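You operate a simulated robot arm through the tools that you are given. There is no shell and no other tool.

Carry out the task below with a simulated robot arm. There is one attempt and no reset: what you move stays moved.

Task
Measure brass disc 26 and put it in the tray for its size.
Fine: use the black gauge and swing its arm back afterwards.
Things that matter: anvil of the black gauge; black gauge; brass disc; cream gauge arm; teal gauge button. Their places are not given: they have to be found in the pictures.

It is judged by the outcome, as a careful person would: the job done as asked, and still so three seconds after it is handed in. It fails if anything else is knocked over, pushed out of place, dropped, spilled or broken.

Robot
A 6-joint arm with a two-finger parallel gripper, fixed in place. Base frame: the origin is on the floor under the middle of its stand, x ahead of it, y to its left, z up; the work surface is at about z = 0.85. Lengths are in m, angles in degrees, forces in N, time in s.
With the tool pointing down near the work surface it reaches from about 0.3 to 0.66 m from the base axis. Its first joint turns from -115.0 to 115.0 degrees. Payload 3.43 kg.
The TCP is the grasp point between the finger pads, 0.034 m short of the fingertips. In the tool frame z runs along the fingers and y along their closing line. Largest opening 0.128 m; finger width 0.024, thickness 0.012; the body of the gripper, 0.048 by 0.13 m, starts 0.096 m behind the TCP.
Orientation is that of the tool frame in the base frame, as [roll, pitch, yaw] about the fixed x, y, z axes, in that order (R = Rz(yaw) Ry(pitch) Rx(roll)). With the fingers straight down and closing along the base's y, the tool's x points along the base's -x, its y along +y and its z along -z.

Tools
- The arm moves only by the tool send_rows. Its argument "moves" is a list that holds one entry, the list of rows, each a list of 6 numbers: the shift along the tool's x, y, z in units of 30 mm (1.0 is 30 mm), then the turn, a rotation vector about the tool's x, y, z in units of 6 degrees (1.0 is 6 degrees). In form: [[[dx, dy, dz, rx, ry, rz], ...]]. A call has 1 to 20 rows; each row shifts and turns the commanded pose from where the row before left it, along the tool's axes as they then stand. "hand" is the gripper command, from -1 (fully open) to 1 (shut), values between in proportion, set as the call begins (left out, the last holds). A call with a number of a shift or a turn outside -1 to 1 is refused whole. Rows are played at 5 a second. More than 0.05 m and 8.6 degrees between two rows, or a gripper value outside its range, and nothing of the call is played. Where a pose cannot be reached the arm comes as near as it can. A force on the tool above 90 N (or 10 N above the force at the start of the call, whichever is more), or a blocked arm, ends the call early, and 0.2 s more pass. Each finger travels about 0.153 m/s and halts on what it meets, pressing with about 32 N; the grip force reading is that of the motor and also rises with nothing between the fingers. The clock runs only during rows and for 0.2 s after the last one: add rows that do not move to give the fingers time. It gives the time, the measured TCP pose, the force on the tool (base axes), the opening and the grip force at its end, in the units of the frame above (readings bear some noise), with the torque about the TCP (base axes, N m) and any sound that the robot's microphone picked up.
- Cameras (640 x 400 px; columns grow to the right, rows downward): "scene" is fixed at [0.0624, -0.5023, 1.5861]; the picture's right is [0.95, -0.32, 0.00], its down [-0.17, -0.51, -0.84] and it looks along [0.27, 0.80, -0.54] (base axes); focal length 317 px, centre (320, 200). "wrist" rides on the gripper at [0.076, -0.011, -0.16] in the tool frame; the picture's right is [0.15, 0.99, 0.00], its down [-0.88, 0.13, -0.46] and it looks along [-0.45, 0.07, 0.89] (tool axes); focal length 234 px, centre (320, 200).
- grab_frame(camera): a new picture of that camera. It takes no simulated time.
- move_column(by): slides the trunk up (or, below 0, down) by that many m; the arm rides with it, the base frame stays. It gives what a move gives, with no picture.
- probe_pixels(camera, pixels): for up to 12 pixels [column, row] of the newest picture of that camera ("zoom" is the newest enlarged one), the place [x, y, z] in the base frame of the surface seen there, good to about 0.003 m, but the place of the scene camera against the robot may be out by one fixed shift of up to 0.018 m in any direction. It takes no simulated time.
- enlarge(camera, box): a new picture of the part [left, top, right, bottom] of that camera's present view, enlarged. It takes no simulated time.
- sign_off(): hands the job in; it is judged then, once.

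Leave the gripper open and the arm clear of the work at the hand-in unless told otherwise.

The tools are called after ">>>" as name(argument=value, ...) on one line, values as JSON. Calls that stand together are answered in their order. send_rows: Moves the arm, as the interface text tells. Its arguments: {"type":"object","properties":{"moves":{"type":"array","items":{"type":"array","items":{"type":"array","items":{"type":"number"}}}},"hand":{"type":"number"}},"required":["moves"]} The other tools are called the same way: move_column (by) moves the trunk up or down; grab_frame (camera) takes a picture; probe_pixels (camera, pixels) gives the place of the surface under pixels of a picture; enlarge (camera, box) takes an enlarged picture of a part of a camera's view; sign_off () hands the job in.

At the start:

```text
clock: 0.0
tool_pos: [0.4348, 0.0746, 1.2849]
orientation: [180.0, 0.0, 180.0]
ft_force: [0.6, 0.7, 0.6]
torque: [-0.03, 0.01, 0.0]
opening: 0.128
gripper_force: 0.1
trunk travel left (down, up): [-0.925, 0.065]
```

scene: 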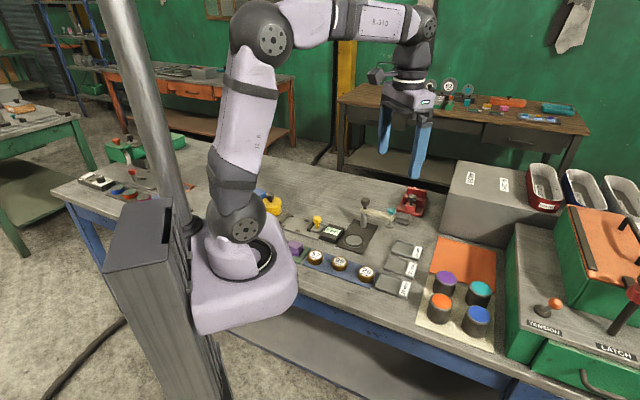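
wrist: 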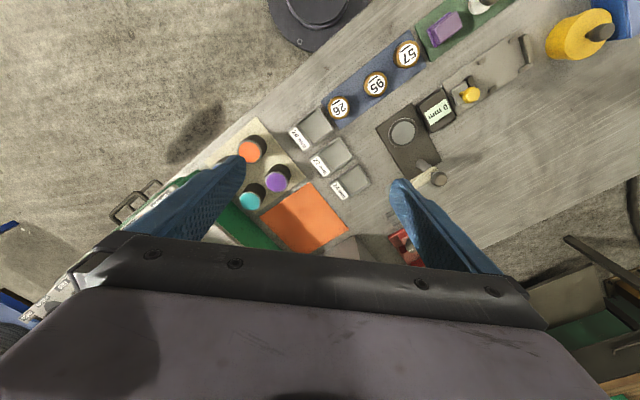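

I see the bench with three brass discs (57, 95, 26) on a blue board, a black gauge with an arm near scene pixel (358,235), and three labelled trays. I'll enlarge both views for detail.

>>> enlarge(camera="scene", box=[270, 170, 440, 310])

>>> enlarge(camera="wrist", box=[270, 20, 550, 210])

```text
2.86 times, centred on (355, 240) of scene
```

zoom: 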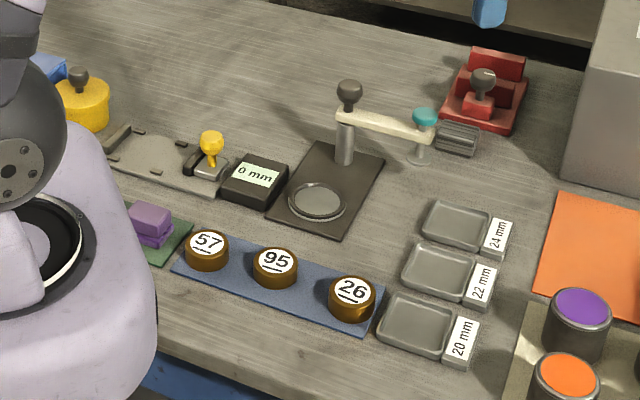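

```text
2.11 times, centred on (410, 115) of wrist
```

zoom: 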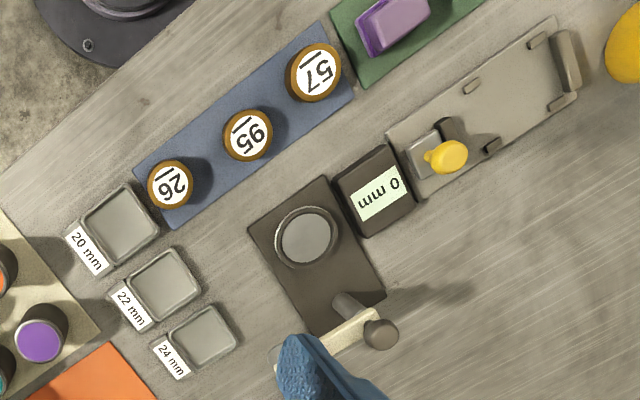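

The zoomed wrist view shows the disc 26 (170,184), anvil (306,237), post/knob (380,333), and trays labelled 20/22/24 mm. I'll probe these places in the wrist zoom first.

>>> probe_pixels(camera="zoom", pixels=[[170, 184], [248, 135], [314, 72], [306, 237], [380, 333], [350, 340], [120, 225], [165, 285], [205, 335], [270, 225], [375, 190], [330, 280]])

>>> probe_pixels(camera="scene", pixels=[[354, 236], [365, 201], [392, 210], [380, 212], [366, 270], [389, 222], [393, 227], [363, 222], [407, 248], [400, 264], [391, 284], [362, 223]])

```text
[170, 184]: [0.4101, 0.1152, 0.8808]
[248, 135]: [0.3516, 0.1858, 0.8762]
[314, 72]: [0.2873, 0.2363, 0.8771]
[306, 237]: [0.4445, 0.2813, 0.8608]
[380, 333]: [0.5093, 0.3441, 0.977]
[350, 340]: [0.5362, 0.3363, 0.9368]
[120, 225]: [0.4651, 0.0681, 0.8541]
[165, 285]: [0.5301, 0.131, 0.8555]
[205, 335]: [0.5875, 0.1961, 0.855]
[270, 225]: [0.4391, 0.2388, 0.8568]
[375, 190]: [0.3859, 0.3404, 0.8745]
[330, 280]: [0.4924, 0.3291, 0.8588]
```

```text
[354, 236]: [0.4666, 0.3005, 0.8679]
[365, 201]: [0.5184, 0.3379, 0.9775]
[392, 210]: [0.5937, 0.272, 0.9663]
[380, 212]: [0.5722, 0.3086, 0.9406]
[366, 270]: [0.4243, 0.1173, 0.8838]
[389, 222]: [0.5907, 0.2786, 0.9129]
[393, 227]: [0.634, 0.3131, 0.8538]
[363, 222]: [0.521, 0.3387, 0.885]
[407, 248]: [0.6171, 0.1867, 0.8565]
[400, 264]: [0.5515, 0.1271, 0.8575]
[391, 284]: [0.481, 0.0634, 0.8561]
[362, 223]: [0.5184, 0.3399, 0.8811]
```

The wrist camera readings put disc 26 at about (0.410, 0.115), the anvil at (0.445, 0.281), the post knob at (0.509, 0.344). Next I move the arm above the gauge, still high, to look at it closely.

>>> send_rows(moves=[[[0.2, 0.9, 0.8, 0, 0, 0], [0.2, 0.9, 0.8, 0, 0, 0], [0.2, 0.9, 0.8, 0, 0, 0], [0.2, 0.9, 0.8, 0, 0, 0], [0.2, 0.9, 0.8, 0, 0, 0], [0.2, 0.9, 0.8, 0, 0, 0]]], hand=-1)

```text
clock: 1.4
tool_pos: [0.4009, 0.2362, 1.1401]
orientation: [-179.9, 0.0, 180.0]
ft_force: [0.2, 0.6, 0.4]
torque: [-0.05, 0.01, -0.01]
opening: 0.1278
gripper_force: 0.1
trunk travel left (down, up): [-0.925, 0.065]
```

The arm is above the gauge area. I take a fresh wrist picture and scene picture.

>>> grab_frame(camera="wrist")

>>> grab_frame(camera="scene")

```text
taken
```

wrist: 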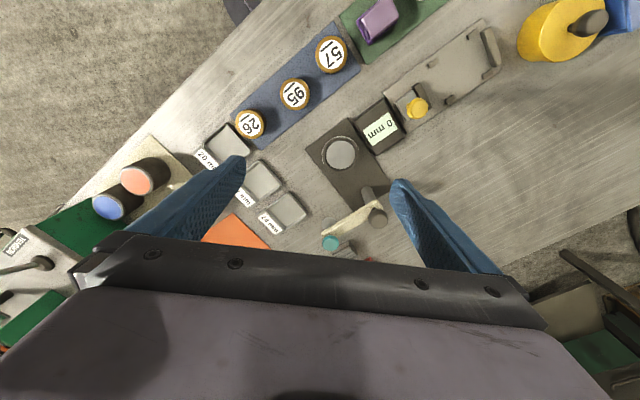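

```text
taken
```

scene: 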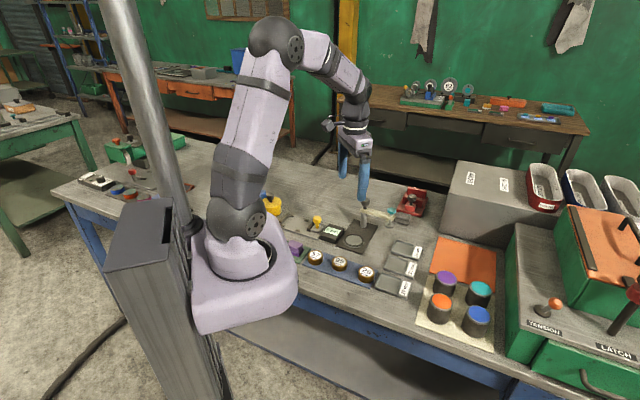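

The gauge is now in clear view between the fingers in the wrist picture (anvil ~ (341,153), knob (378,217), teal button (330,243)). I enlarge both views.

>>> enlarge(camera="scene", box=[300, 180, 440, 268])

>>> enlarge(camera="wrist", box=[220, 90, 430, 260])

```text
4.55 times, centred on (370, 224) of scene
```

zoom: 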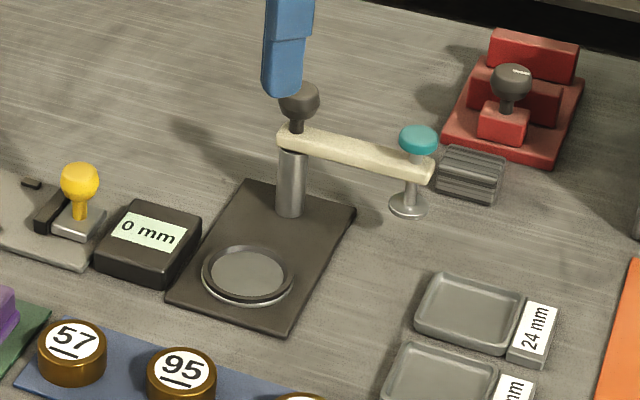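

```text
2.35 times, centred on (325, 175) of wrist
```

zoom: 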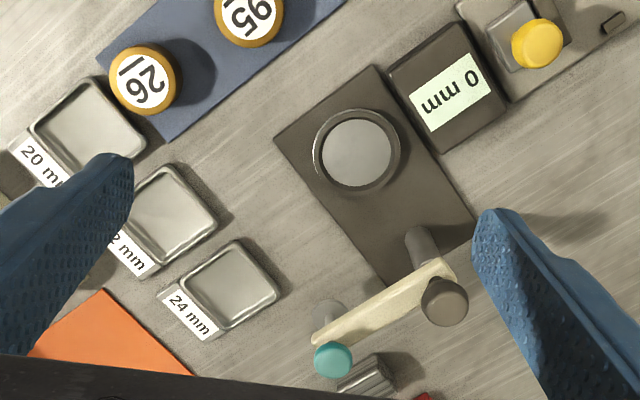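

Zoomed in I can see: anvil with a dark raised ring, post with a knob, cream arm, teal button with a spindle and foot. I probe edges of the disc, ring, arm and button in the wrist zoom.

>>> probe_pixels(camera="zoom", pixels=[[113, 80], [174, 80], [143, 50], [143, 108], [317, 150], [397, 150], [357, 110], [357, 190], [326, 152], [387, 152], [357, 122], [357, 184]])

>>> probe_pixels(camera="zoom", pixels=[[334, 357], [334, 343], [348, 357], [444, 301], [444, 285], [385, 303], [325, 338], [440, 268], [330, 308], [368, 375], [430, 245], [357, 152]])

```text
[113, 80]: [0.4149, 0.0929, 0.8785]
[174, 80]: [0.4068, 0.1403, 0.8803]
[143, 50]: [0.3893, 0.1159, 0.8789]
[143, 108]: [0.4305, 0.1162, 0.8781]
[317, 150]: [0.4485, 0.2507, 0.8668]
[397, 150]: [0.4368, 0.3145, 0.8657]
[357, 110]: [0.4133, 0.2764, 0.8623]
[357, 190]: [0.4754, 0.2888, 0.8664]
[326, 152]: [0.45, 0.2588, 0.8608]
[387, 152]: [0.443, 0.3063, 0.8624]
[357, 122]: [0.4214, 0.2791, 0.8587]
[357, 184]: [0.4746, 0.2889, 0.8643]
```

```text
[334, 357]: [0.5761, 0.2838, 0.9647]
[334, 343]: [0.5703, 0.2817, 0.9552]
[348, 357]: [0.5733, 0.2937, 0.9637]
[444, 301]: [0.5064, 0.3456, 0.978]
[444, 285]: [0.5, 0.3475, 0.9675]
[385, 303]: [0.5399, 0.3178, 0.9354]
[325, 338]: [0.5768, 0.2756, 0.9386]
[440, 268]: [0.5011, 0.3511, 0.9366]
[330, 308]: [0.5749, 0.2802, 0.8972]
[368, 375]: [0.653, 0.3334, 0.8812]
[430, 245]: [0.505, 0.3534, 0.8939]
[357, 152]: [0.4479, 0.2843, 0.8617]
```

Disc 26 is about 47 mm across, centred near (0.4105, 0.1163), top z 0.879. The anvil ring centre is near (0.444, 0.283), with ring top at about 0.866 and inner floor 0.861. Next I probe the mat, tray floors, tray rims and bench heights.

>>> probe_pixels(camera="zoom", pixels=[[205, 90], [120, 35], [190, 60], [88, 122], [172, 212], [232, 287], [211, 215], [275, 290], [232, 335], [196, 297], [235, 243], [250, 210]])

>>> probe_pixels(camera="zoom", pixels=[[340, 130], [340, 170], [375, 130], [375, 170], [357, 140], [330, 140], [415, 60], [390, 75], [440, 150], [500, 110], [290, 150], [420, 190]])

```text
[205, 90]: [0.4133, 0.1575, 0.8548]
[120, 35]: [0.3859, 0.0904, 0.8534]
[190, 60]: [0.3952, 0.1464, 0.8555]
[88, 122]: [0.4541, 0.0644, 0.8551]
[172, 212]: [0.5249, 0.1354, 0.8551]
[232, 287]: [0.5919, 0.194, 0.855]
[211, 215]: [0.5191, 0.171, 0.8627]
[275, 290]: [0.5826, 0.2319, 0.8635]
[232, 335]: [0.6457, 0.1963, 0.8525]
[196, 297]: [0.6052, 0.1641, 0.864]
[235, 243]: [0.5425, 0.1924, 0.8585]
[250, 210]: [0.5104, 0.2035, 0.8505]
```

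```text
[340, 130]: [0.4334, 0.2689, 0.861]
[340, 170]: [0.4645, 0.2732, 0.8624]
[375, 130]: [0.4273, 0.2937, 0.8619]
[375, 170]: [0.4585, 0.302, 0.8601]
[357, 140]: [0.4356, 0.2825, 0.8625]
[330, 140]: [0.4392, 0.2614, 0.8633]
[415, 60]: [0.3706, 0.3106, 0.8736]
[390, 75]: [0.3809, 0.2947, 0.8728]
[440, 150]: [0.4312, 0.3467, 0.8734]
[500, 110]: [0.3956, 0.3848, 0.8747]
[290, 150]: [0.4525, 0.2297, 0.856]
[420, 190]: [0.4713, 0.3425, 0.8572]
```

Mat z ≈ 0.854, tray floors ≈ 0.855 with rims ≈ 0.8635, anvil floor ≈ 0.8615. I'll move above disc 26 and turn the tool 45° so the fingers close across the row (clear of the neighbouring disc and tray), staying high.

>>> send_rows(moves=[[[-0.08, -0.8, 0.6, 0, 0, 0.9375], [0, 0, 0, 0, 0, 0.9375], [0, 0, 0, 0, 0, 0.9375], [0, 0, 0, 0, 0, 0.9375], [0, 0, 0, 0, 0, 0.9375], [0, 0, 0, 0, 0, 0.9375], [0, 0, 0, 0, 0, 0.9375], [0, 0, 0, 0, 0, 0.9375]]])

```text
clock: 3.2
tool_pos: [0.403, 0.2125, 1.1247]
orientation: [180.0, -0.1, 135.0]
ft_force: [-0.2, 0.3, -0.5]
torque: [0.02, -0.03, -0.01]
opening: 0.1278
gripper_force: 0.0
trunk travel left (down, up): [-0.925, 0.065]
```

Tool yaw is now 135°, closing along the (0.7, 0.7) direction. Next I shift to above disc 26 at z ≈ 1.03.

>>> send_rows(moves=[[[-0.489, -0.418, 0.632, 0, 0, 0], [-0.489, -0.418, 0.632, 0, 0, 0], [-0.489, -0.418, 0.632, 0, 0, 0], [-0.489, -0.418, 0.632, 0, 0, 0], [-0.489, -0.418, 0.632, 0, 0, 0], [0, 0, 0, 0, 0, 0]]], hand=-0.1)

>>> grab_frame(camera="wrist")

```text
clock: 4.6
tool_pos: [0.4099, 0.1149, 1.0303]
orientation: [-180.0, 0.1, 135.1]
ft_force: [0.3, -0.1, -0.5]
torque: [0.0, 0.01, -0.01]
opening: 0.0704
gripper_force: 0.0
trunk travel left (down, up): [-0.925, 0.065]
```

```text
taken
```

wrist: 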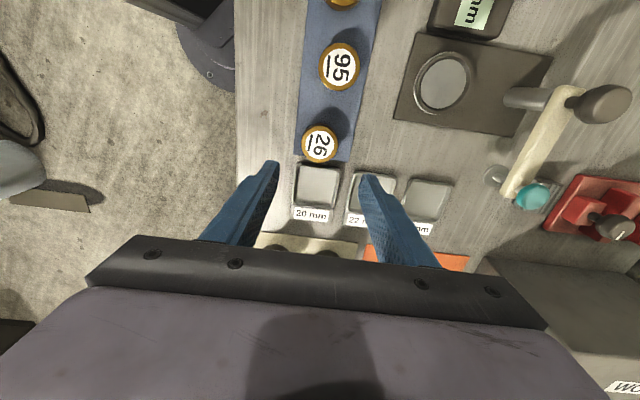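

Disc 26 is at (320,144) in the wrist view, between the fingers. I zoom to refine its centre.

>>> enlarge(camera="wrist", box=[270, 110, 370, 172])

```text
6.40 times, centred on (320, 141) of wrist
```

zoom: 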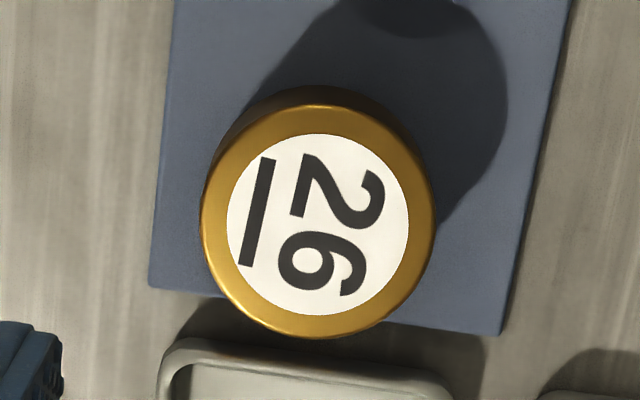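

The label circle is centred at zoom (318,225). I probe points symmetric about it.

>>> probe_pixels(camera="zoom", pixels=[[318, 225], [232, 225], [404, 225], [318, 139], [318, 311], [257, 164], [379, 286], [257, 286], [379, 164], [318, 112], [210, 225], [428, 225]])

```text
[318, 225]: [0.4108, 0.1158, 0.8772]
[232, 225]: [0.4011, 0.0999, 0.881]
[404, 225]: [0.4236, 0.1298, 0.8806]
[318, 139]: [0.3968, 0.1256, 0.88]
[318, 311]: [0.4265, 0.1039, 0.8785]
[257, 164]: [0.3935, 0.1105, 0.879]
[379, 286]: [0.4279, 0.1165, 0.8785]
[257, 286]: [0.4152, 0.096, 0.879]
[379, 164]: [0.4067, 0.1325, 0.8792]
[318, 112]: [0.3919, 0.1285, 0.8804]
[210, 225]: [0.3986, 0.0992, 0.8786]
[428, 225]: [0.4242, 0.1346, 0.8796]
```

The disc centre comes out at (0.411, 0.115), top z 0.879, matching the TCP to about 1 mm. I lower straight to TCP z ≈ 0.899 (tips ~11 mm above the mat) with the gripper at 70 mm opening.

>>> send_rows(moves=[[[-0.037, 0.028, 0.8, 0, 0, 0], [0, 0, 0.8, 0, 0, 0], [0, 0, 0.8, 0, 0, 0], [0, 0, 0.8, 0, 0, 0], [0, 0, 0.7, 0, 0, 0], [0, 0, 0.477, 0, 0, 0], [0, 0, 0, 0, 0, 0]]])

>>> enlarge(camera="scene", box=[310, 220, 430, 310])

```text
clock: 6.2
tool_pos: [0.4118, 0.1175, 0.897]
orientation: [-180.0, 0.0, 135.0]
ft_force: [0.2, -0.2, 0.9]
torque: [0.01, -0.03, 0.0]
opening: 0.0704
gripper_force: 0.1
trunk travel left (down, up): [-0.925, 0.065]
```

```text
4.44 times, centred on (370, 265) of scene
```

zoom: 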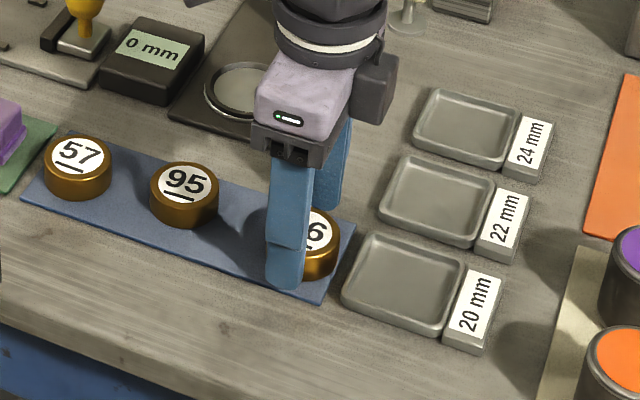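

The fingers straddle disc 26 cleanly, not touching the other discs or tray. Now I close the gripper.

>>> send_rows(moves=[[[0, 0, 0, 0, 0, 0], [0, 0, 0, 0, 0, 0], [0, 0, 0, 0, 0, 0], [0, 0, 0, 0, 0, 0]]], hand=1)

```text
clock: 7.2
tool_pos: [0.4127, 0.1177, 0.8972]
orientation: [180.0, 0.1, 135.1]
ft_force: [0.6, -0.7, -0.7]
torque: [0.01, -0.01, 0.0]
opening: 0.0489
gripper_force: 31.9
trunk travel left (down, up): [-0.925, 0.065]
```

The grip stopped at 48.9 mm with 32 N, so the disc is held. I lift it straight up 12 cm, then move to just beside the anvil so the wrist camera looks straight down on the ring.

>>> send_rows(moves=[[[0, 0, -0.5, 0, 0, 0], [0, 0, -0.8, 0, 0, 0], [0, 0, -0.9, 0, 0, 0], [0, 0, -0.9, 0, 0, 0], [0, 0, -0.9, 0, 0, 0], [0.08, 0.78, 0, 0, 0, 0], [0.08, 0.78, 0, 0, 0, 0], [0.08, 0.78, 0, 0, 0, 0], [0.08, 0.78, 0, 0, 0, 0], [0.08, 0.78, 0, 0, 0, 0], [0.08, 0.78, 0, 0, 0, 0], [0, 0, 0, 0, 0, 0]]])

>>> grab_frame(camera="wrist")

>>> grab_frame(camera="scene")

```text
clock: 9.8
tool_pos: [0.502, 0.2249, 1.0167]
orientation: [-179.9, 0.0, 135.1]
ft_force: [-0.5, -0.2, -4.0]
torque: [0.01, 0.04, 0.01]
opening: 0.0489
gripper_force: 32.1
trunk travel left (down, up): [-0.925, 0.065]
```

```text
taken
```

wrist: 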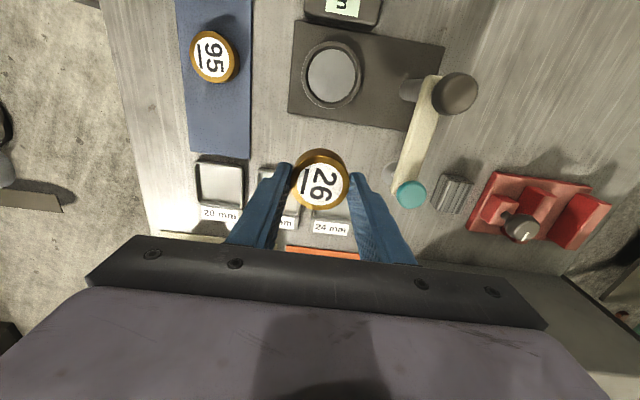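

```text
taken
```

scene: 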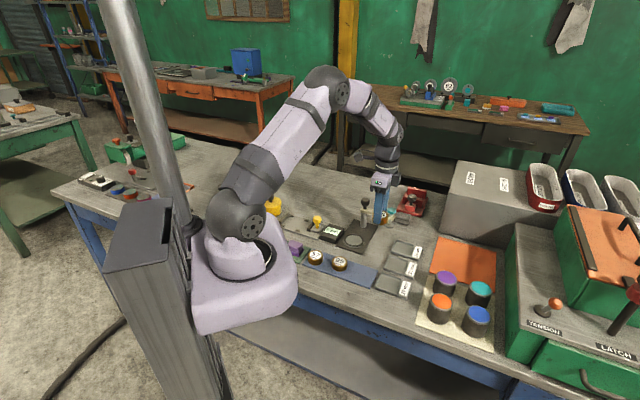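

The disc is held, and the anvil shows clearly at (332,76). I zoom in on anvil and disc for precise positions.

>>> enlarge(camera="wrist", box=[282, 40, 382, 112])

```text
5.56 times, centred on (332, 76) of wrist
```

zoom: 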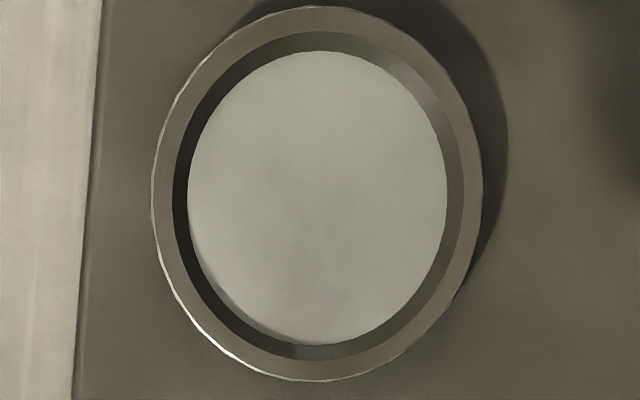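

The ring has a sloped inner wall, which should help centring. I probe ring-top inner edges and outer edges in symmetric pairs.

>>> probe_pixels(camera="zoom", pixels=[[165, 195], [472, 195], [318, 18], [318, 370], [205, 75], [432, 310], [205, 315], [432, 75], [318, 195], [192, 195], [443, 195], [318, 55]])

>>> probe_pixels(camera="zoom", pixels=[[156, 195], [479, 195], [318, 9], [318, 378], [318, 340], [180, 195], [459, 195], [318, 38], [318, 353], [250, 195], [390, 195], [318, 120]])

>>> probe_pixels(camera="wrist", pixels=[[322, 183], [300, 183], [344, 183], [322, 163], [322, 205], [318, 152], [308, 197], [336, 169], [308, 169], [336, 197]])

```text
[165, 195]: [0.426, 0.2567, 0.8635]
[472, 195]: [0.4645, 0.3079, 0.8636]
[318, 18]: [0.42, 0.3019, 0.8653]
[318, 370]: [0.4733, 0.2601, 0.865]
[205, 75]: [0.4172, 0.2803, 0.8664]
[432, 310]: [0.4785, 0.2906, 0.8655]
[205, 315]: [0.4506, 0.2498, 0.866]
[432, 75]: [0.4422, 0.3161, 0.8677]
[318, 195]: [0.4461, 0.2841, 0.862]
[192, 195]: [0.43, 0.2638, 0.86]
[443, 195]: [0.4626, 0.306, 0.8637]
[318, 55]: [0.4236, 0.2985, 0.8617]
```

```text
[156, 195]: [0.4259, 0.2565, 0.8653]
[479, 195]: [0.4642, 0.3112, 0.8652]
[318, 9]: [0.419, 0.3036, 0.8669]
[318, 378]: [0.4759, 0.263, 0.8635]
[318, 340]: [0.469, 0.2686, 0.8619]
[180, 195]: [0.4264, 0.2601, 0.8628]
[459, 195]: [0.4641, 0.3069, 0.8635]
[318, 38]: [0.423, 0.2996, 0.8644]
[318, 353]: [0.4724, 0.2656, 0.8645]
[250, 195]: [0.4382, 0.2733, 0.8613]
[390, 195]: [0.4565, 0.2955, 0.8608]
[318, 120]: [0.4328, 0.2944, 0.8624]
```

```text
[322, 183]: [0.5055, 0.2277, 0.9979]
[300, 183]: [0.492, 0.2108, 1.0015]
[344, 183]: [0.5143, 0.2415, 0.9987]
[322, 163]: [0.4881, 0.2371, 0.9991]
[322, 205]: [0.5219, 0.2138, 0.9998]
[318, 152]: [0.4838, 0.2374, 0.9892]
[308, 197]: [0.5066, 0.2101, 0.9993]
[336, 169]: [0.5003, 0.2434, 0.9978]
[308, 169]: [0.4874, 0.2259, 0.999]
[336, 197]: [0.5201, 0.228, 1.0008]
```

The anvil centre averages to (0.4465, 0.2835). I'll measure the held disc in the same picture the same way, for a relative alignment.

>>> enlarge(camera="wrist", box=[272, 145, 372, 217])

```text
5.56 times, centred on (322, 181) of wrist
```

zoom: 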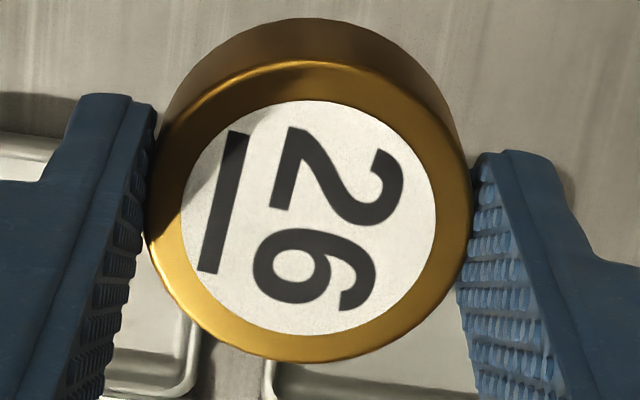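

I probe symmetric points on the label of the held disc.

>>> probe_pixels(camera="zoom", pixels=[[188, 218], [430, 218], [309, 106], [309, 330], [222, 135], [396, 301], [222, 301], [396, 135], [309, 218], [160, 218], [460, 218], [309, 345]])

```text
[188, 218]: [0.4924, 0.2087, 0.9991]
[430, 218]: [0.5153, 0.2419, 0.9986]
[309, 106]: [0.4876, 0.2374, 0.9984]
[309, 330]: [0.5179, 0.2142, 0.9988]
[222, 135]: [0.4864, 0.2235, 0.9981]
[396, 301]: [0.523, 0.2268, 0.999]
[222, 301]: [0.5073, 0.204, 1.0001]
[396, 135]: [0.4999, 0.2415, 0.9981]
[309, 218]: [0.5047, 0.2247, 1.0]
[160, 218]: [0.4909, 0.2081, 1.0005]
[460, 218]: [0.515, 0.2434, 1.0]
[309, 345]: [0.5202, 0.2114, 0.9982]
```

Relative to the disc, the anvil is about 81.7 mm along tool +x and 0.7 mm along +y. I move over it, then descend until the disc is about 2 cm above the ring and check.

>>> send_rows(moves=[[[0.681, 0.006, 0, 0, 0, 0], [0.681, 0.006, 0, 0, 0, 0], [0.681, 0.006, 0, 0, 0, 0], [0.68, 0.005, 0, 0, 0, 0], [0, 0, 0.8, 0, 0, 0], [0, 0, 0.8, 0, 0, 0], [0, 0, 0.8, 0, 0, 0], [0, 0, 0.45, 0, 0, 0], [0, 0, 0, 0, 0, 0]]])

>>> enlarge(camera="wrist", box=[252, 120, 402, 217])

>>> enlarge(camera="scene", box=[310, 190, 410, 260])

```text
clock: 11.8
tool_pos: [0.4445, 0.2848, 0.9316]
orientation: [179.9, 0.0, 135.1]
ft_force: [1.1, -0.3, -4.9]
torque: [0.0, 0.0, 0.01]
opening: 0.0486
gripper_force: 32.3
trunk travel left (down, up): [-0.925, 0.065]
```

```text
4.12 times, centred on (327, 168) of wrist
```

zoom: 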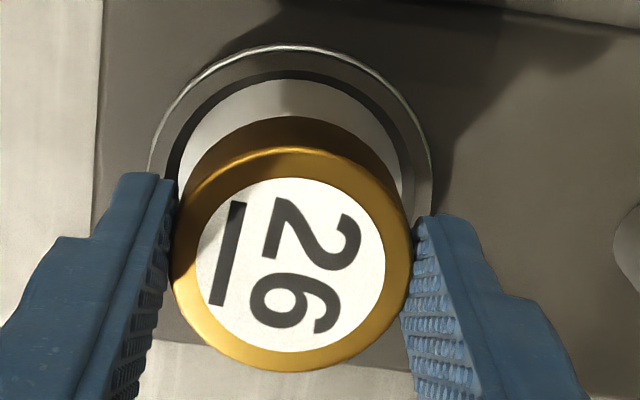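

```text
5.71 times, centred on (360, 225) of scene
```

zoom: 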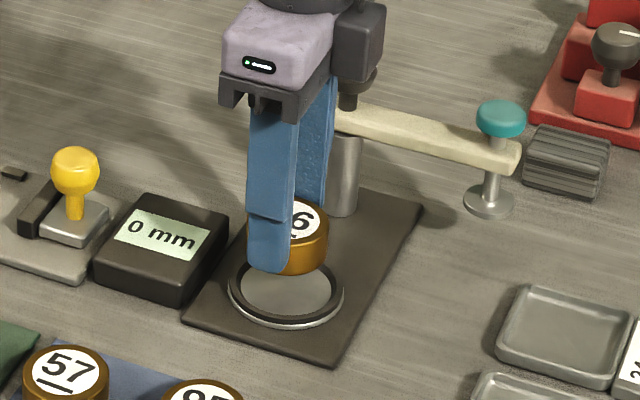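

Laterally it looks centred (disc 172–410, ring 150–432, both centred at column 291). I re-zoom the wrist view and probe ring arc and disc for the other direction.

>>> enlarge(camera="wrist", box=[252, 120, 402, 217])

>>> probe_pixels(camera="zoom", pixels=[[290, 52], [230, 66], [350, 66], [165, 140], [417, 140], [198, 92], [385, 92], [290, 66], [290, 84], [250, 55], [330, 55], [425, 165]])

>>> probe_pixels(camera="zoom", pixels=[[200, 265], [380, 265], [290, 183], [290, 346], [226, 206], [354, 324], [226, 324], [354, 206], [290, 265], [180, 265], [402, 265], [290, 360]])

```text
4.12 times, centred on (327, 168) of wrist
```

zoom: 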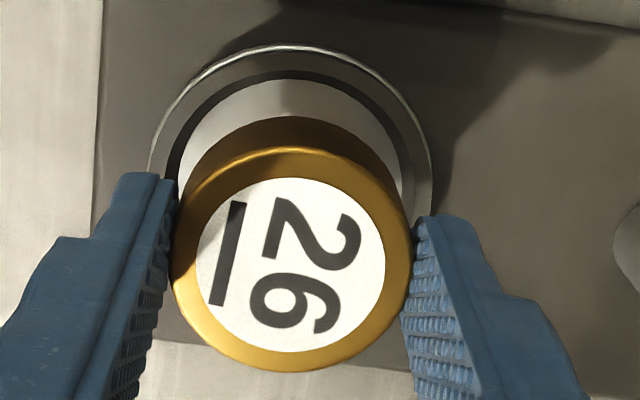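

```text
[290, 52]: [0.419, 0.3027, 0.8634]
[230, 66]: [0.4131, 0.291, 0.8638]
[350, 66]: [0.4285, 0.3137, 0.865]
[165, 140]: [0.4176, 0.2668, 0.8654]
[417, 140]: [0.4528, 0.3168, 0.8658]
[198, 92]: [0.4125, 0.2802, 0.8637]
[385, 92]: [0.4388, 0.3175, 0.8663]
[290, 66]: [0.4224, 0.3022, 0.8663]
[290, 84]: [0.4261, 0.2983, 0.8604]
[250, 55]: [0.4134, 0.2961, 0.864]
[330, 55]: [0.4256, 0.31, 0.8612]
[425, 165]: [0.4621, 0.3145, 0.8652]
```

```text
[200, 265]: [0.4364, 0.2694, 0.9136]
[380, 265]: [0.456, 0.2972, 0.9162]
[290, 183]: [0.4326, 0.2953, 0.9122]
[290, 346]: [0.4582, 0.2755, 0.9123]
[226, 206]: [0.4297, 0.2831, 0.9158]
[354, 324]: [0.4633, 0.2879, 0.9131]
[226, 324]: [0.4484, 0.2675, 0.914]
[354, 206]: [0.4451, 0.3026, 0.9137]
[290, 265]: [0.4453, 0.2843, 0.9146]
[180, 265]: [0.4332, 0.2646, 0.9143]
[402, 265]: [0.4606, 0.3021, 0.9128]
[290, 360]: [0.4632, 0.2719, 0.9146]
```

By circle fit, the disc centre sits within ~1 mm of the ring centre. I lower 24 mm slowly, then creep down to contact.

>>> send_rows(moves=[[[0, 0, 0.3, 0, 0, 0], [0, 0, 0.3, 0, 0, 0], [0, 0, 0.2, 0, 0, 0], [0, 0, 0, 0, 0, 0]]])

>>> send_rows(moves=[[[0, 0, 0.04, 0, 0, 0], [0, 0, 0.03, 0, 0, 0], [0, 0, 0, 0, 0, 0]]])

```text
clock: 12.8
tool_pos: [0.4432, 0.2848, 0.9083]
orientation: [179.9, 0.0, 135.0]
ft_force: [-0.7, 0.2, -4.0]
torque: [0.0, 0.01, 0.01]
opening: 0.0487
gripper_force: 31.9
trunk travel left (down, up): [-0.925, 0.065]
```

```text
clock: 13.6
tool_pos: [0.4427, 0.2838, 0.905]
orientation: [180.0, 0.0, 135.0]
ft_force: [0.1, -1.4, -3.8]
torque: [0.03, -0.03, 0.0]
opening: 0.049
gripper_force: 31.9
trunk travel left (down, up): [-0.925, 0.065]
```

Still only the disc's weight (−3.8 N), no contact yet at z 0.905. I creep down another millimetre at a time.

>>> send_rows(moves=[[[0, 0, 0.035, 0, 0, 0], [0, 0, 0, 0, 0, 0]]])

```text
clock: 14.2
tool_pos: [0.4428, 0.2831, 0.9056]
orientation: [-180.0, 0.0, 135.0]
ft_force: [0.7, 0.1, -3.4]
torque: [0.03, 0.01, 0.02]
opening: 0.0487
gripper_force: 32.0
trunk travel left (down, up): [-0.925, 0.065]
```

No contact yet. I look closely in the scene view to see the remaining gap.

>>> enlarge(camera="scene", box=[330, 210, 386, 248])

>>> send_rows(moves=[[[0, 0, 0.03, 0, 0, 0], [0, 0, 0, 0, 0, 0]]])

```text
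10.53 times, centred on (358, 229) of scene
```

zoom: 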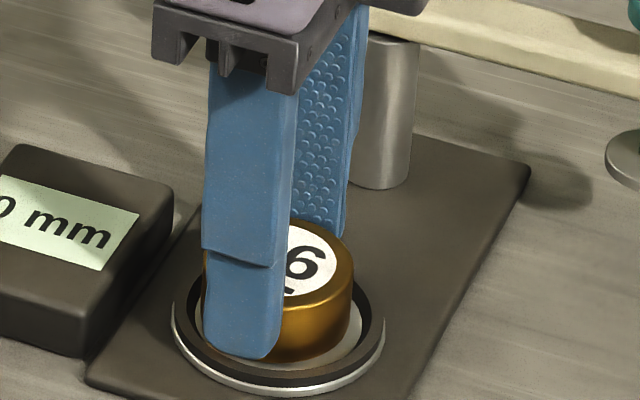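

```text
clock: 14.8
tool_pos: [0.4437, 0.2827, 0.9017]
orientation: [-180.0, 0.0, 135.0]
ft_force: [-0.8, 0.6, -3.0]
torque: [0.0, -0.03, 0.0]
opening: 0.049
gripper_force: 32.6
trunk travel left (down, up): [-0.925, 0.065]
```

Still no contact. I take one more 1 mm step (tips then ~3 mm above the ring).

>>> send_rows(moves=[[[0, 0, 0.03, 0, 0, 0], [0, 0, 0, 0, 0, 0]]])

>>> enlarge(camera="scene", box=[330, 210, 386, 248])

```text
clock: 15.4
tool_pos: [0.4441, 0.284, 0.9039]
orientation: [179.8, -0.1, 135.1]
ft_force: [-0.1, 0.5, 2.3]
torque: [0.02, 0.08, -0.03]
opening: 0.0491
gripper_force: 31.5
trunk travel left (down, up): [-0.925, 0.065]
```

```text
10.53 times, centred on (358, 229) of scene
```

zoom: 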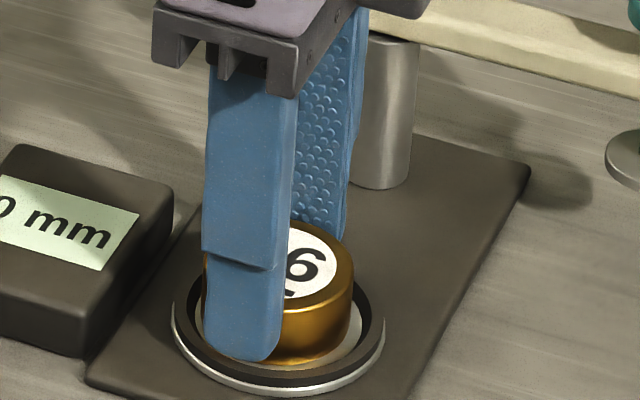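

Contact: the force turned from −3 to +2.3 N, so the disc rests on the anvil. I open the gripper to 70 mm and then lift straight up.

>>> send_rows(moves=[[[0, 0, 0, 0, 0, 0], [0, 0, 0, 0, 0, 0], [0, 0, -0.2, 0, 0, 0], [0, 0, -0.8, 0, 0, 0], [0, 0, -0.9, 0, 0, 0], [0, 0, -0.9, 0, 0, 0], [0, 0, -0.9, 0, 0, 0], [0, 0, 0, 0, 0, 0]]], hand=-0.1)

>>> grab_frame(camera="wrist")

>>> enlarge(camera="scene", box=[310, 190, 410, 260])

```text
clock: 17.2
tool_pos: [0.4446, 0.2857, 1.0149]
orientation: [-180.0, 0.0, 135.0]
ft_force: [-0.1, 0.1, -0.4]
torque: [0.02, -0.02, -0.06]
opening: 0.0702
gripper_force: 0.1
trunk travel left (down, up): [-0.925, 0.065]
```

```text
taken
```

wrist: 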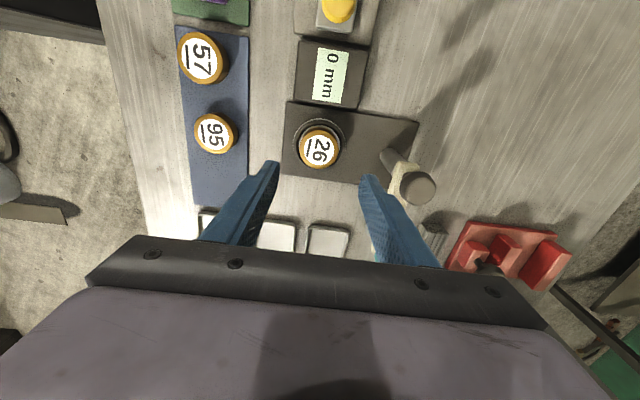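

```text
5.71 times, centred on (360, 225) of scene
```

zoom: 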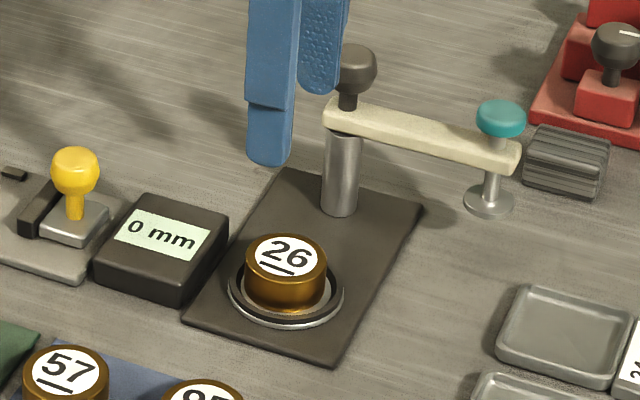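

Disc 26 sits in the anvil ring, untouched by the fingers. Next I go back to the earlier viewing spot (8 cm along tool −x) to look carefully at the arm, button and pivot before swinging.

>>> send_rows(moves=[[[-0.67, 0, -0.2, 0, 0, 0], [-0.67, 0, -0.2, 0, 0, 0], [-0.67, 0, -0.2, 0, 0, 0], [-0.67, 0, -0.2, 0, 0, 0], [0, 0, 0, 0, 0, 0]]])

>>> grab_frame(camera="wrist")

>>> enlarge(camera="wrist", box=[365, 60, 525, 220])

```text
clock: 18.4
tool_pos: [0.4998, 0.227, 1.0382]
orientation: [180.0, 0.0, 134.9]
ft_force: [0.8, -0.7, 0.9]
torque: [-0.02, 0.04, 0.01]
opening: 0.0704
gripper_force: 0.0
trunk travel left (down, up): [-0.925, 0.065]
```

```text
taken
```

wrist: 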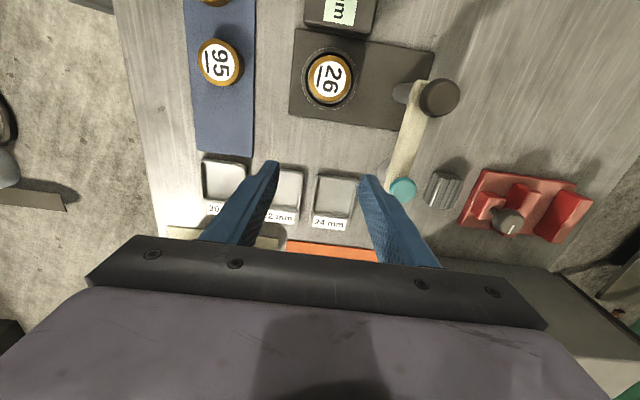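

```text
2.50 times, centred on (445, 140) of wrist
```

zoom: 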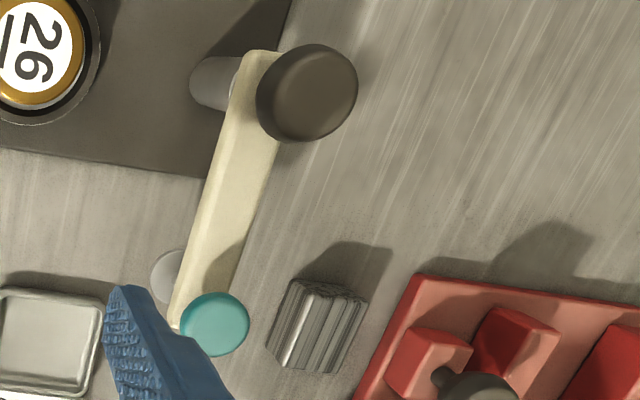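

The cream arm shows well here (knob at zoom (307,92), teal button (215,323), foot (167,278)). I probe them.

>>> probe_pixels(camera="zoom", pixels=[[215, 323], [186, 323], [244, 323], [215, 297], [215, 350], [307, 92], [265, 92], [350, 92], [307, 50], [307, 135], [167, 270], [160, 290]])

>>> probe_pixels(camera="zoom", pixels=[[214, 180], [252, 180], [232, 180], [204, 215], [245, 205], [195, 250], [235, 235], [216, 235], [248, 60], [262, 55], [205, 82], [320, 320]])

```text
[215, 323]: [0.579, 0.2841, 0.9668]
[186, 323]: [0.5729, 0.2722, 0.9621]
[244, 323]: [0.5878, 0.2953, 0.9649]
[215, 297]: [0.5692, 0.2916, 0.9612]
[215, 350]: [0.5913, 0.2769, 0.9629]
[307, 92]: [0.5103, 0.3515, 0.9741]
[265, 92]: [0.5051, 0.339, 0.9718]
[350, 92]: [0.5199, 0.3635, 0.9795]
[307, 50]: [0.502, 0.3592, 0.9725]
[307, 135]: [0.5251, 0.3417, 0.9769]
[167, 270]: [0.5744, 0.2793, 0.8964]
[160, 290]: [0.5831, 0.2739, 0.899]
```

```text
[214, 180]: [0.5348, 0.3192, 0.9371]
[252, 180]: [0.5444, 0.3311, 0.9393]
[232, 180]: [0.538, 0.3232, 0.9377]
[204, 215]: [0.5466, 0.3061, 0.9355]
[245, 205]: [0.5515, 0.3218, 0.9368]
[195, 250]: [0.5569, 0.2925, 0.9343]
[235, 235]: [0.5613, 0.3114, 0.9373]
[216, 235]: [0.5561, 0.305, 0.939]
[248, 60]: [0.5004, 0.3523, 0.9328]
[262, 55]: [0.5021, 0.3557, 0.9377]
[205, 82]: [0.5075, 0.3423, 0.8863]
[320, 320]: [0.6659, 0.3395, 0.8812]
```

Averaging views: pivot ≈ (0.511, 0.349), button ≈ (0.579, 0.284), arm radius ≈ 94 mm, arm top z ≈ 0.937. The arm has to swing about 90° clockwise to come over the disc. I move above the arm at 60 mm from the pivot, with the fingers to straddle it.

>>> send_rows(moves=[[[0.155, 0.78, 0, 0, 0, 0], [0.155, 0.78, 0, 0, 0, 0], [0.155, 0.78, 0, 0, 0, 0], [0.155, 0.78, 0, 0, 0, 0], [0, 0, 0, 0, 0, 0]]], hand=0.2)

>>> grab_frame(camera="wrist")

>>> enlarge(camera="scene", box=[320, 160, 440, 250])

```text
clock: 19.6
tool_pos: [0.5548, 0.3071, 1.0347]
orientation: [-180.0, 0.1, 134.9]
ft_force: [-0.4, -0.6, 0.7]
torque: [-0.01, 0.01, 0.01]
opening: 0.0513
gripper_force: 0.0
trunk travel left (down, up): [-0.925, 0.065]
```

```text
taken
```

wrist: 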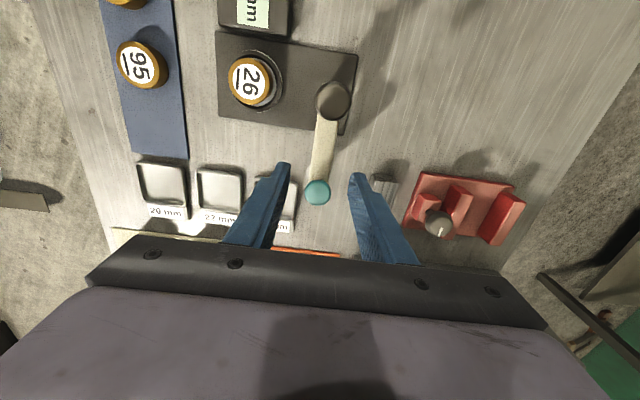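

```text
4.44 times, centred on (380, 205) of scene
```

zoom: 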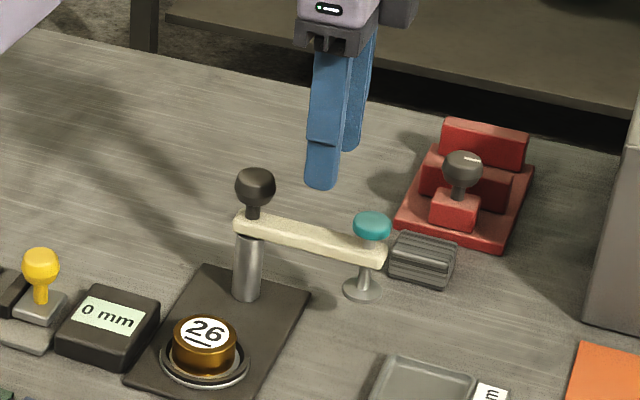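

The arm lies centred between the fingers (arm at column ~321 at row 156, where the TCP projects). I descend to straddle it, tips to about z 0.919.

>>> send_rows(moves=[[[0, 0, 0.7, 0, 0, 0], [0, 0, 0.7, 0, 0, 0], [0, 0, 0.7, 0, 0, 0], [0, 0, 0.7, 0, 0, 0], [0, 0, 0, 0, 0, 0]]])

>>> grab_frame(camera="wrist")

>>> enlarge(camera="scene", box=[320, 170, 440, 250])

```text
clock: 20.8
tool_pos: [0.5531, 0.3056, 0.9513]
orientation: [180.0, 0.1, 135.0]
ft_force: [0.3, 0.9, 0.1]
torque: [0.01, 0.0, -0.04]
opening: 0.0509
gripper_force: 0.1
trunk travel left (down, up): [-0.925, 0.065]
```

```text
taken
```

wrist: 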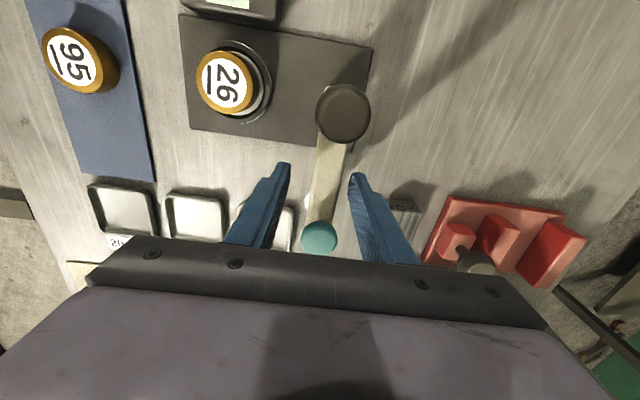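

```text
5.00 times, centred on (380, 210) of scene
```

zoom: 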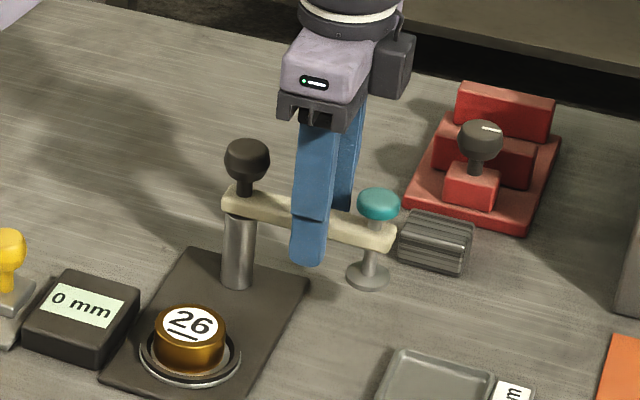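

Fingers straddle the cream arm with tips just below it. I narrow the opening to about 26 mm and swing 18° clockwise about the pivot as a first trial.

>>> send_rows(moves=[[[0, 0, 0, 0, 0, 0], [0, 0, 0, 0, 0, 0], [0.003, -0.105, 0, 0, 0, 0.5], [0.003, -0.105, 0, 0, 0, 0.5], [0.003, -0.105, 0, 0, 0, 0.5], [0.003, -0.105, 0, 0, 0, 0.5], [0.003, -0.105, 0, 0, 0, 0.5], [0.003, -0.105, 0, 0, 0, 0.5]]], hand=0.594)

>>> grab_frame(camera="wrist")

>>> enlarge(camera="scene", box=[320, 170, 440, 250])

```text
clock: 22.6
tool_pos: [0.5372, 0.2965, 0.9538]
orientation: [180.0, -0.1, 117.1]
ft_force: [0.5, 0.4, -0.2]
torque: [-0.03, -0.01, -0.01]
opening: 0.0263
gripper_force: 0.5
trunk travel left (down, up): [-0.925, 0.065]
```

```text
taken
```

wrist: 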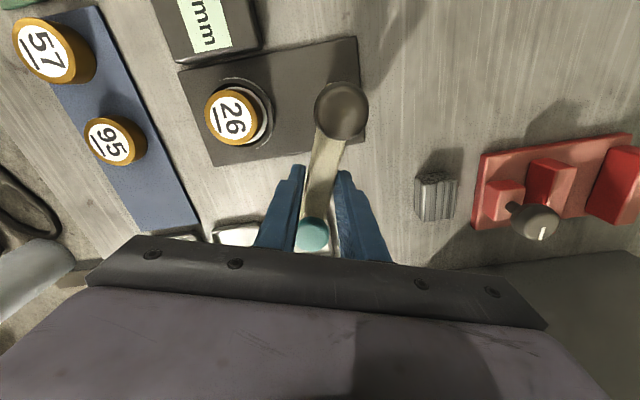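

```text
5.00 times, centred on (380, 210) of scene
```

zoom: 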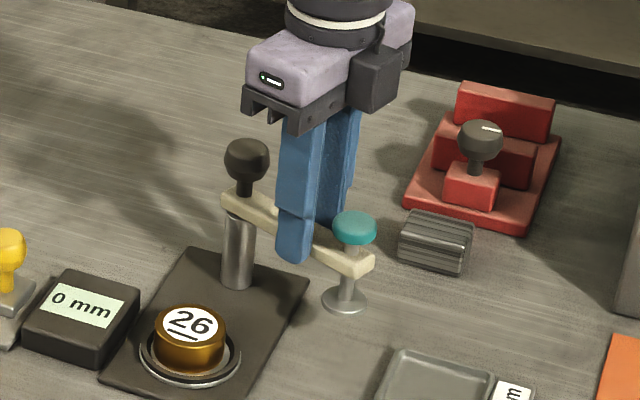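

The arm follows smoothly with no force. I swing another 42°, stopping before the foot reaches the disc edge so I can check the clearance.

>>> send_rows(moves=[[[0.003, -0.105, 0, 0, 0, 0.5], [0.003, -0.105, 0, 0, 0, 0.5], [0.003, -0.105, 0, 0, 0, 0.5], [0.003, -0.105, 0, 0, 0, 0.5], [0.003, -0.105, 0, 0, 0, 0.5], [0.003, -0.105, 0, 0, 0, 0.5], [0.003, -0.105, 0, 0, 0, 0.5], [0.003, -0.105, 0, 0, 0, 0.5], [0.003, -0.105, 0, 0, 0, 0.5], [0.003, -0.105, 0, 0, 0, 0.5], [0.003, -0.105, 0, 0, 0, 0.5], [0.003, -0.105, 0, 0, 0, 0.5], [0.003, -0.105, 0, 0, 0, 0.5], [0.003, -0.105, 0, 0, 0, 0.5]]])

>>> grab_frame(camera="wrist")

>>> enlarge(camera="scene", box=[320, 180, 420, 250])

```text
clock: 25.6
tool_pos: [0.4965, 0.2915, 0.9537]
orientation: [179.9, 0.0, 75.0]
ft_force: [-0.8, -0.7, 0.7]
torque: [0.02, 0.04, 0.0]
opening: 0.026
gripper_force: 0.1
trunk travel left (down, up): [-0.925, 0.065]
```

```text
taken
```

wrist: 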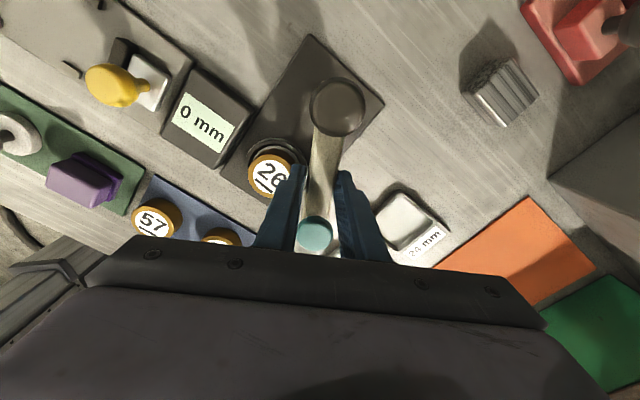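

```text
5.71 times, centred on (370, 215) of scene
```

zoom: 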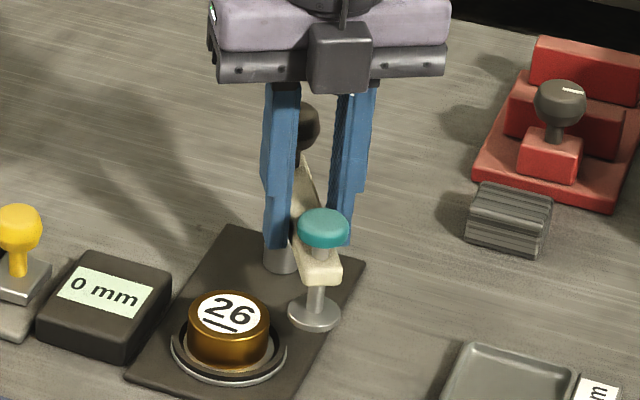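

The arm follows; the foot is now just short of the disc. I compare the foot's height with the disc top in the scene zoom.

>>> probe_pixels(camera="zoom", pixels=[[300, 314], [330, 316], [315, 325], [300, 322], [325, 324], [250, 300], [215, 305], [235, 335], [265, 315], [320, 228], [325, 262], [228, 312]])

>>> enlarge(camera="scene", box=[345, 215, 385, 250])

```text
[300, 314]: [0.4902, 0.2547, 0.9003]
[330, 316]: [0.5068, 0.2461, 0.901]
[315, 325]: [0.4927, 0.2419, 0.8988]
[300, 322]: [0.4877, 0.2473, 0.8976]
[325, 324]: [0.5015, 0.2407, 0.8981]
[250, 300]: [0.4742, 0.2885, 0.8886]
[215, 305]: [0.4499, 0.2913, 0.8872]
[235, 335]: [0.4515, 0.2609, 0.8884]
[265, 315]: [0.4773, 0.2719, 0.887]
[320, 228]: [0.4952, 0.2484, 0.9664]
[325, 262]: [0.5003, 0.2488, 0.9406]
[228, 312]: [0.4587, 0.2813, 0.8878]
```

```text
11.43 times, centred on (365, 232) of scene
```

zoom: 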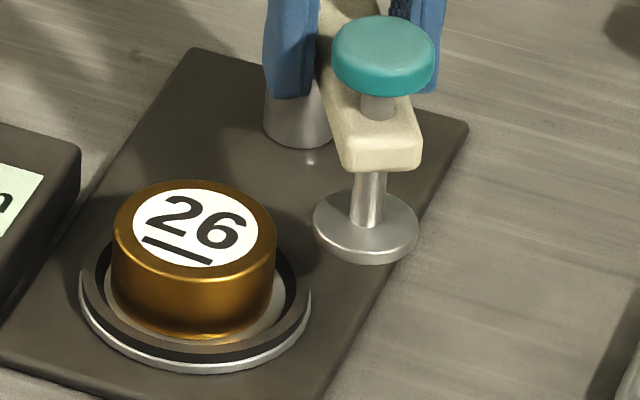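

The foot clears the disc top by roughly 7 mm. About 30° remain; I swing 27° more, then check alignment.

>>> send_rows(moves=[[[0.003, -0.105, 0, 0, 0, 0.5], [0.003, -0.105, 0, 0, 0, 0.5], [0.003, -0.105, 0, 0, 0, 0.5], [0.003, -0.105, 0, 0, 0, 0.5], [0.003, -0.105, 0, 0, 0, 0.5], [0.003, -0.105, 0, 0, 0, 0.5], [0.003, -0.105, 0, 0, 0, 0.5], [0.003, -0.105, 0, 0, 0, 0.5], [0.003, -0.105, 0, 0, 0, 0.5], [0, 0, 0, 0, 0, 0]]])

>>> grab_frame(camera="wrist")

>>> enlarge(camera="scene", box=[320, 185, 400, 250])

```text
clock: 27.8
tool_pos: [0.4712, 0.3048, 0.9549]
orientation: [180.0, 0.0, 48.0]
ft_force: [-0.4, 0.3, 0.7]
torque: [-0.02, -0.03, 0.01]
opening: 0.0267
gripper_force: 0.7
trunk travel left (down, up): [-0.925, 0.065]
```

```text
taken
```

wrist: 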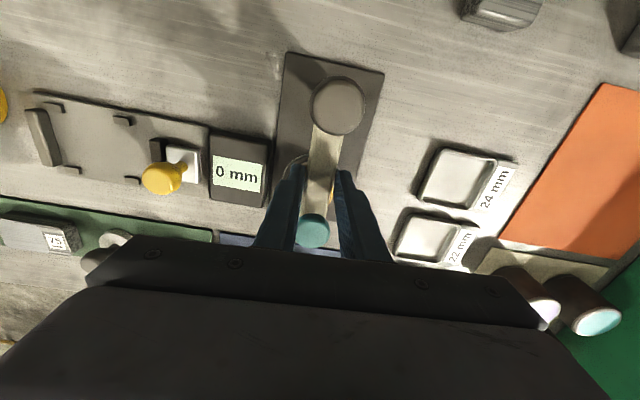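

```text
6.15 times, centred on (360, 218) of scene
```

zoom: 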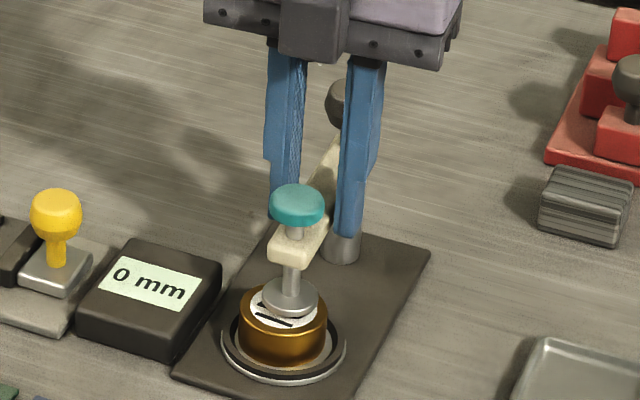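

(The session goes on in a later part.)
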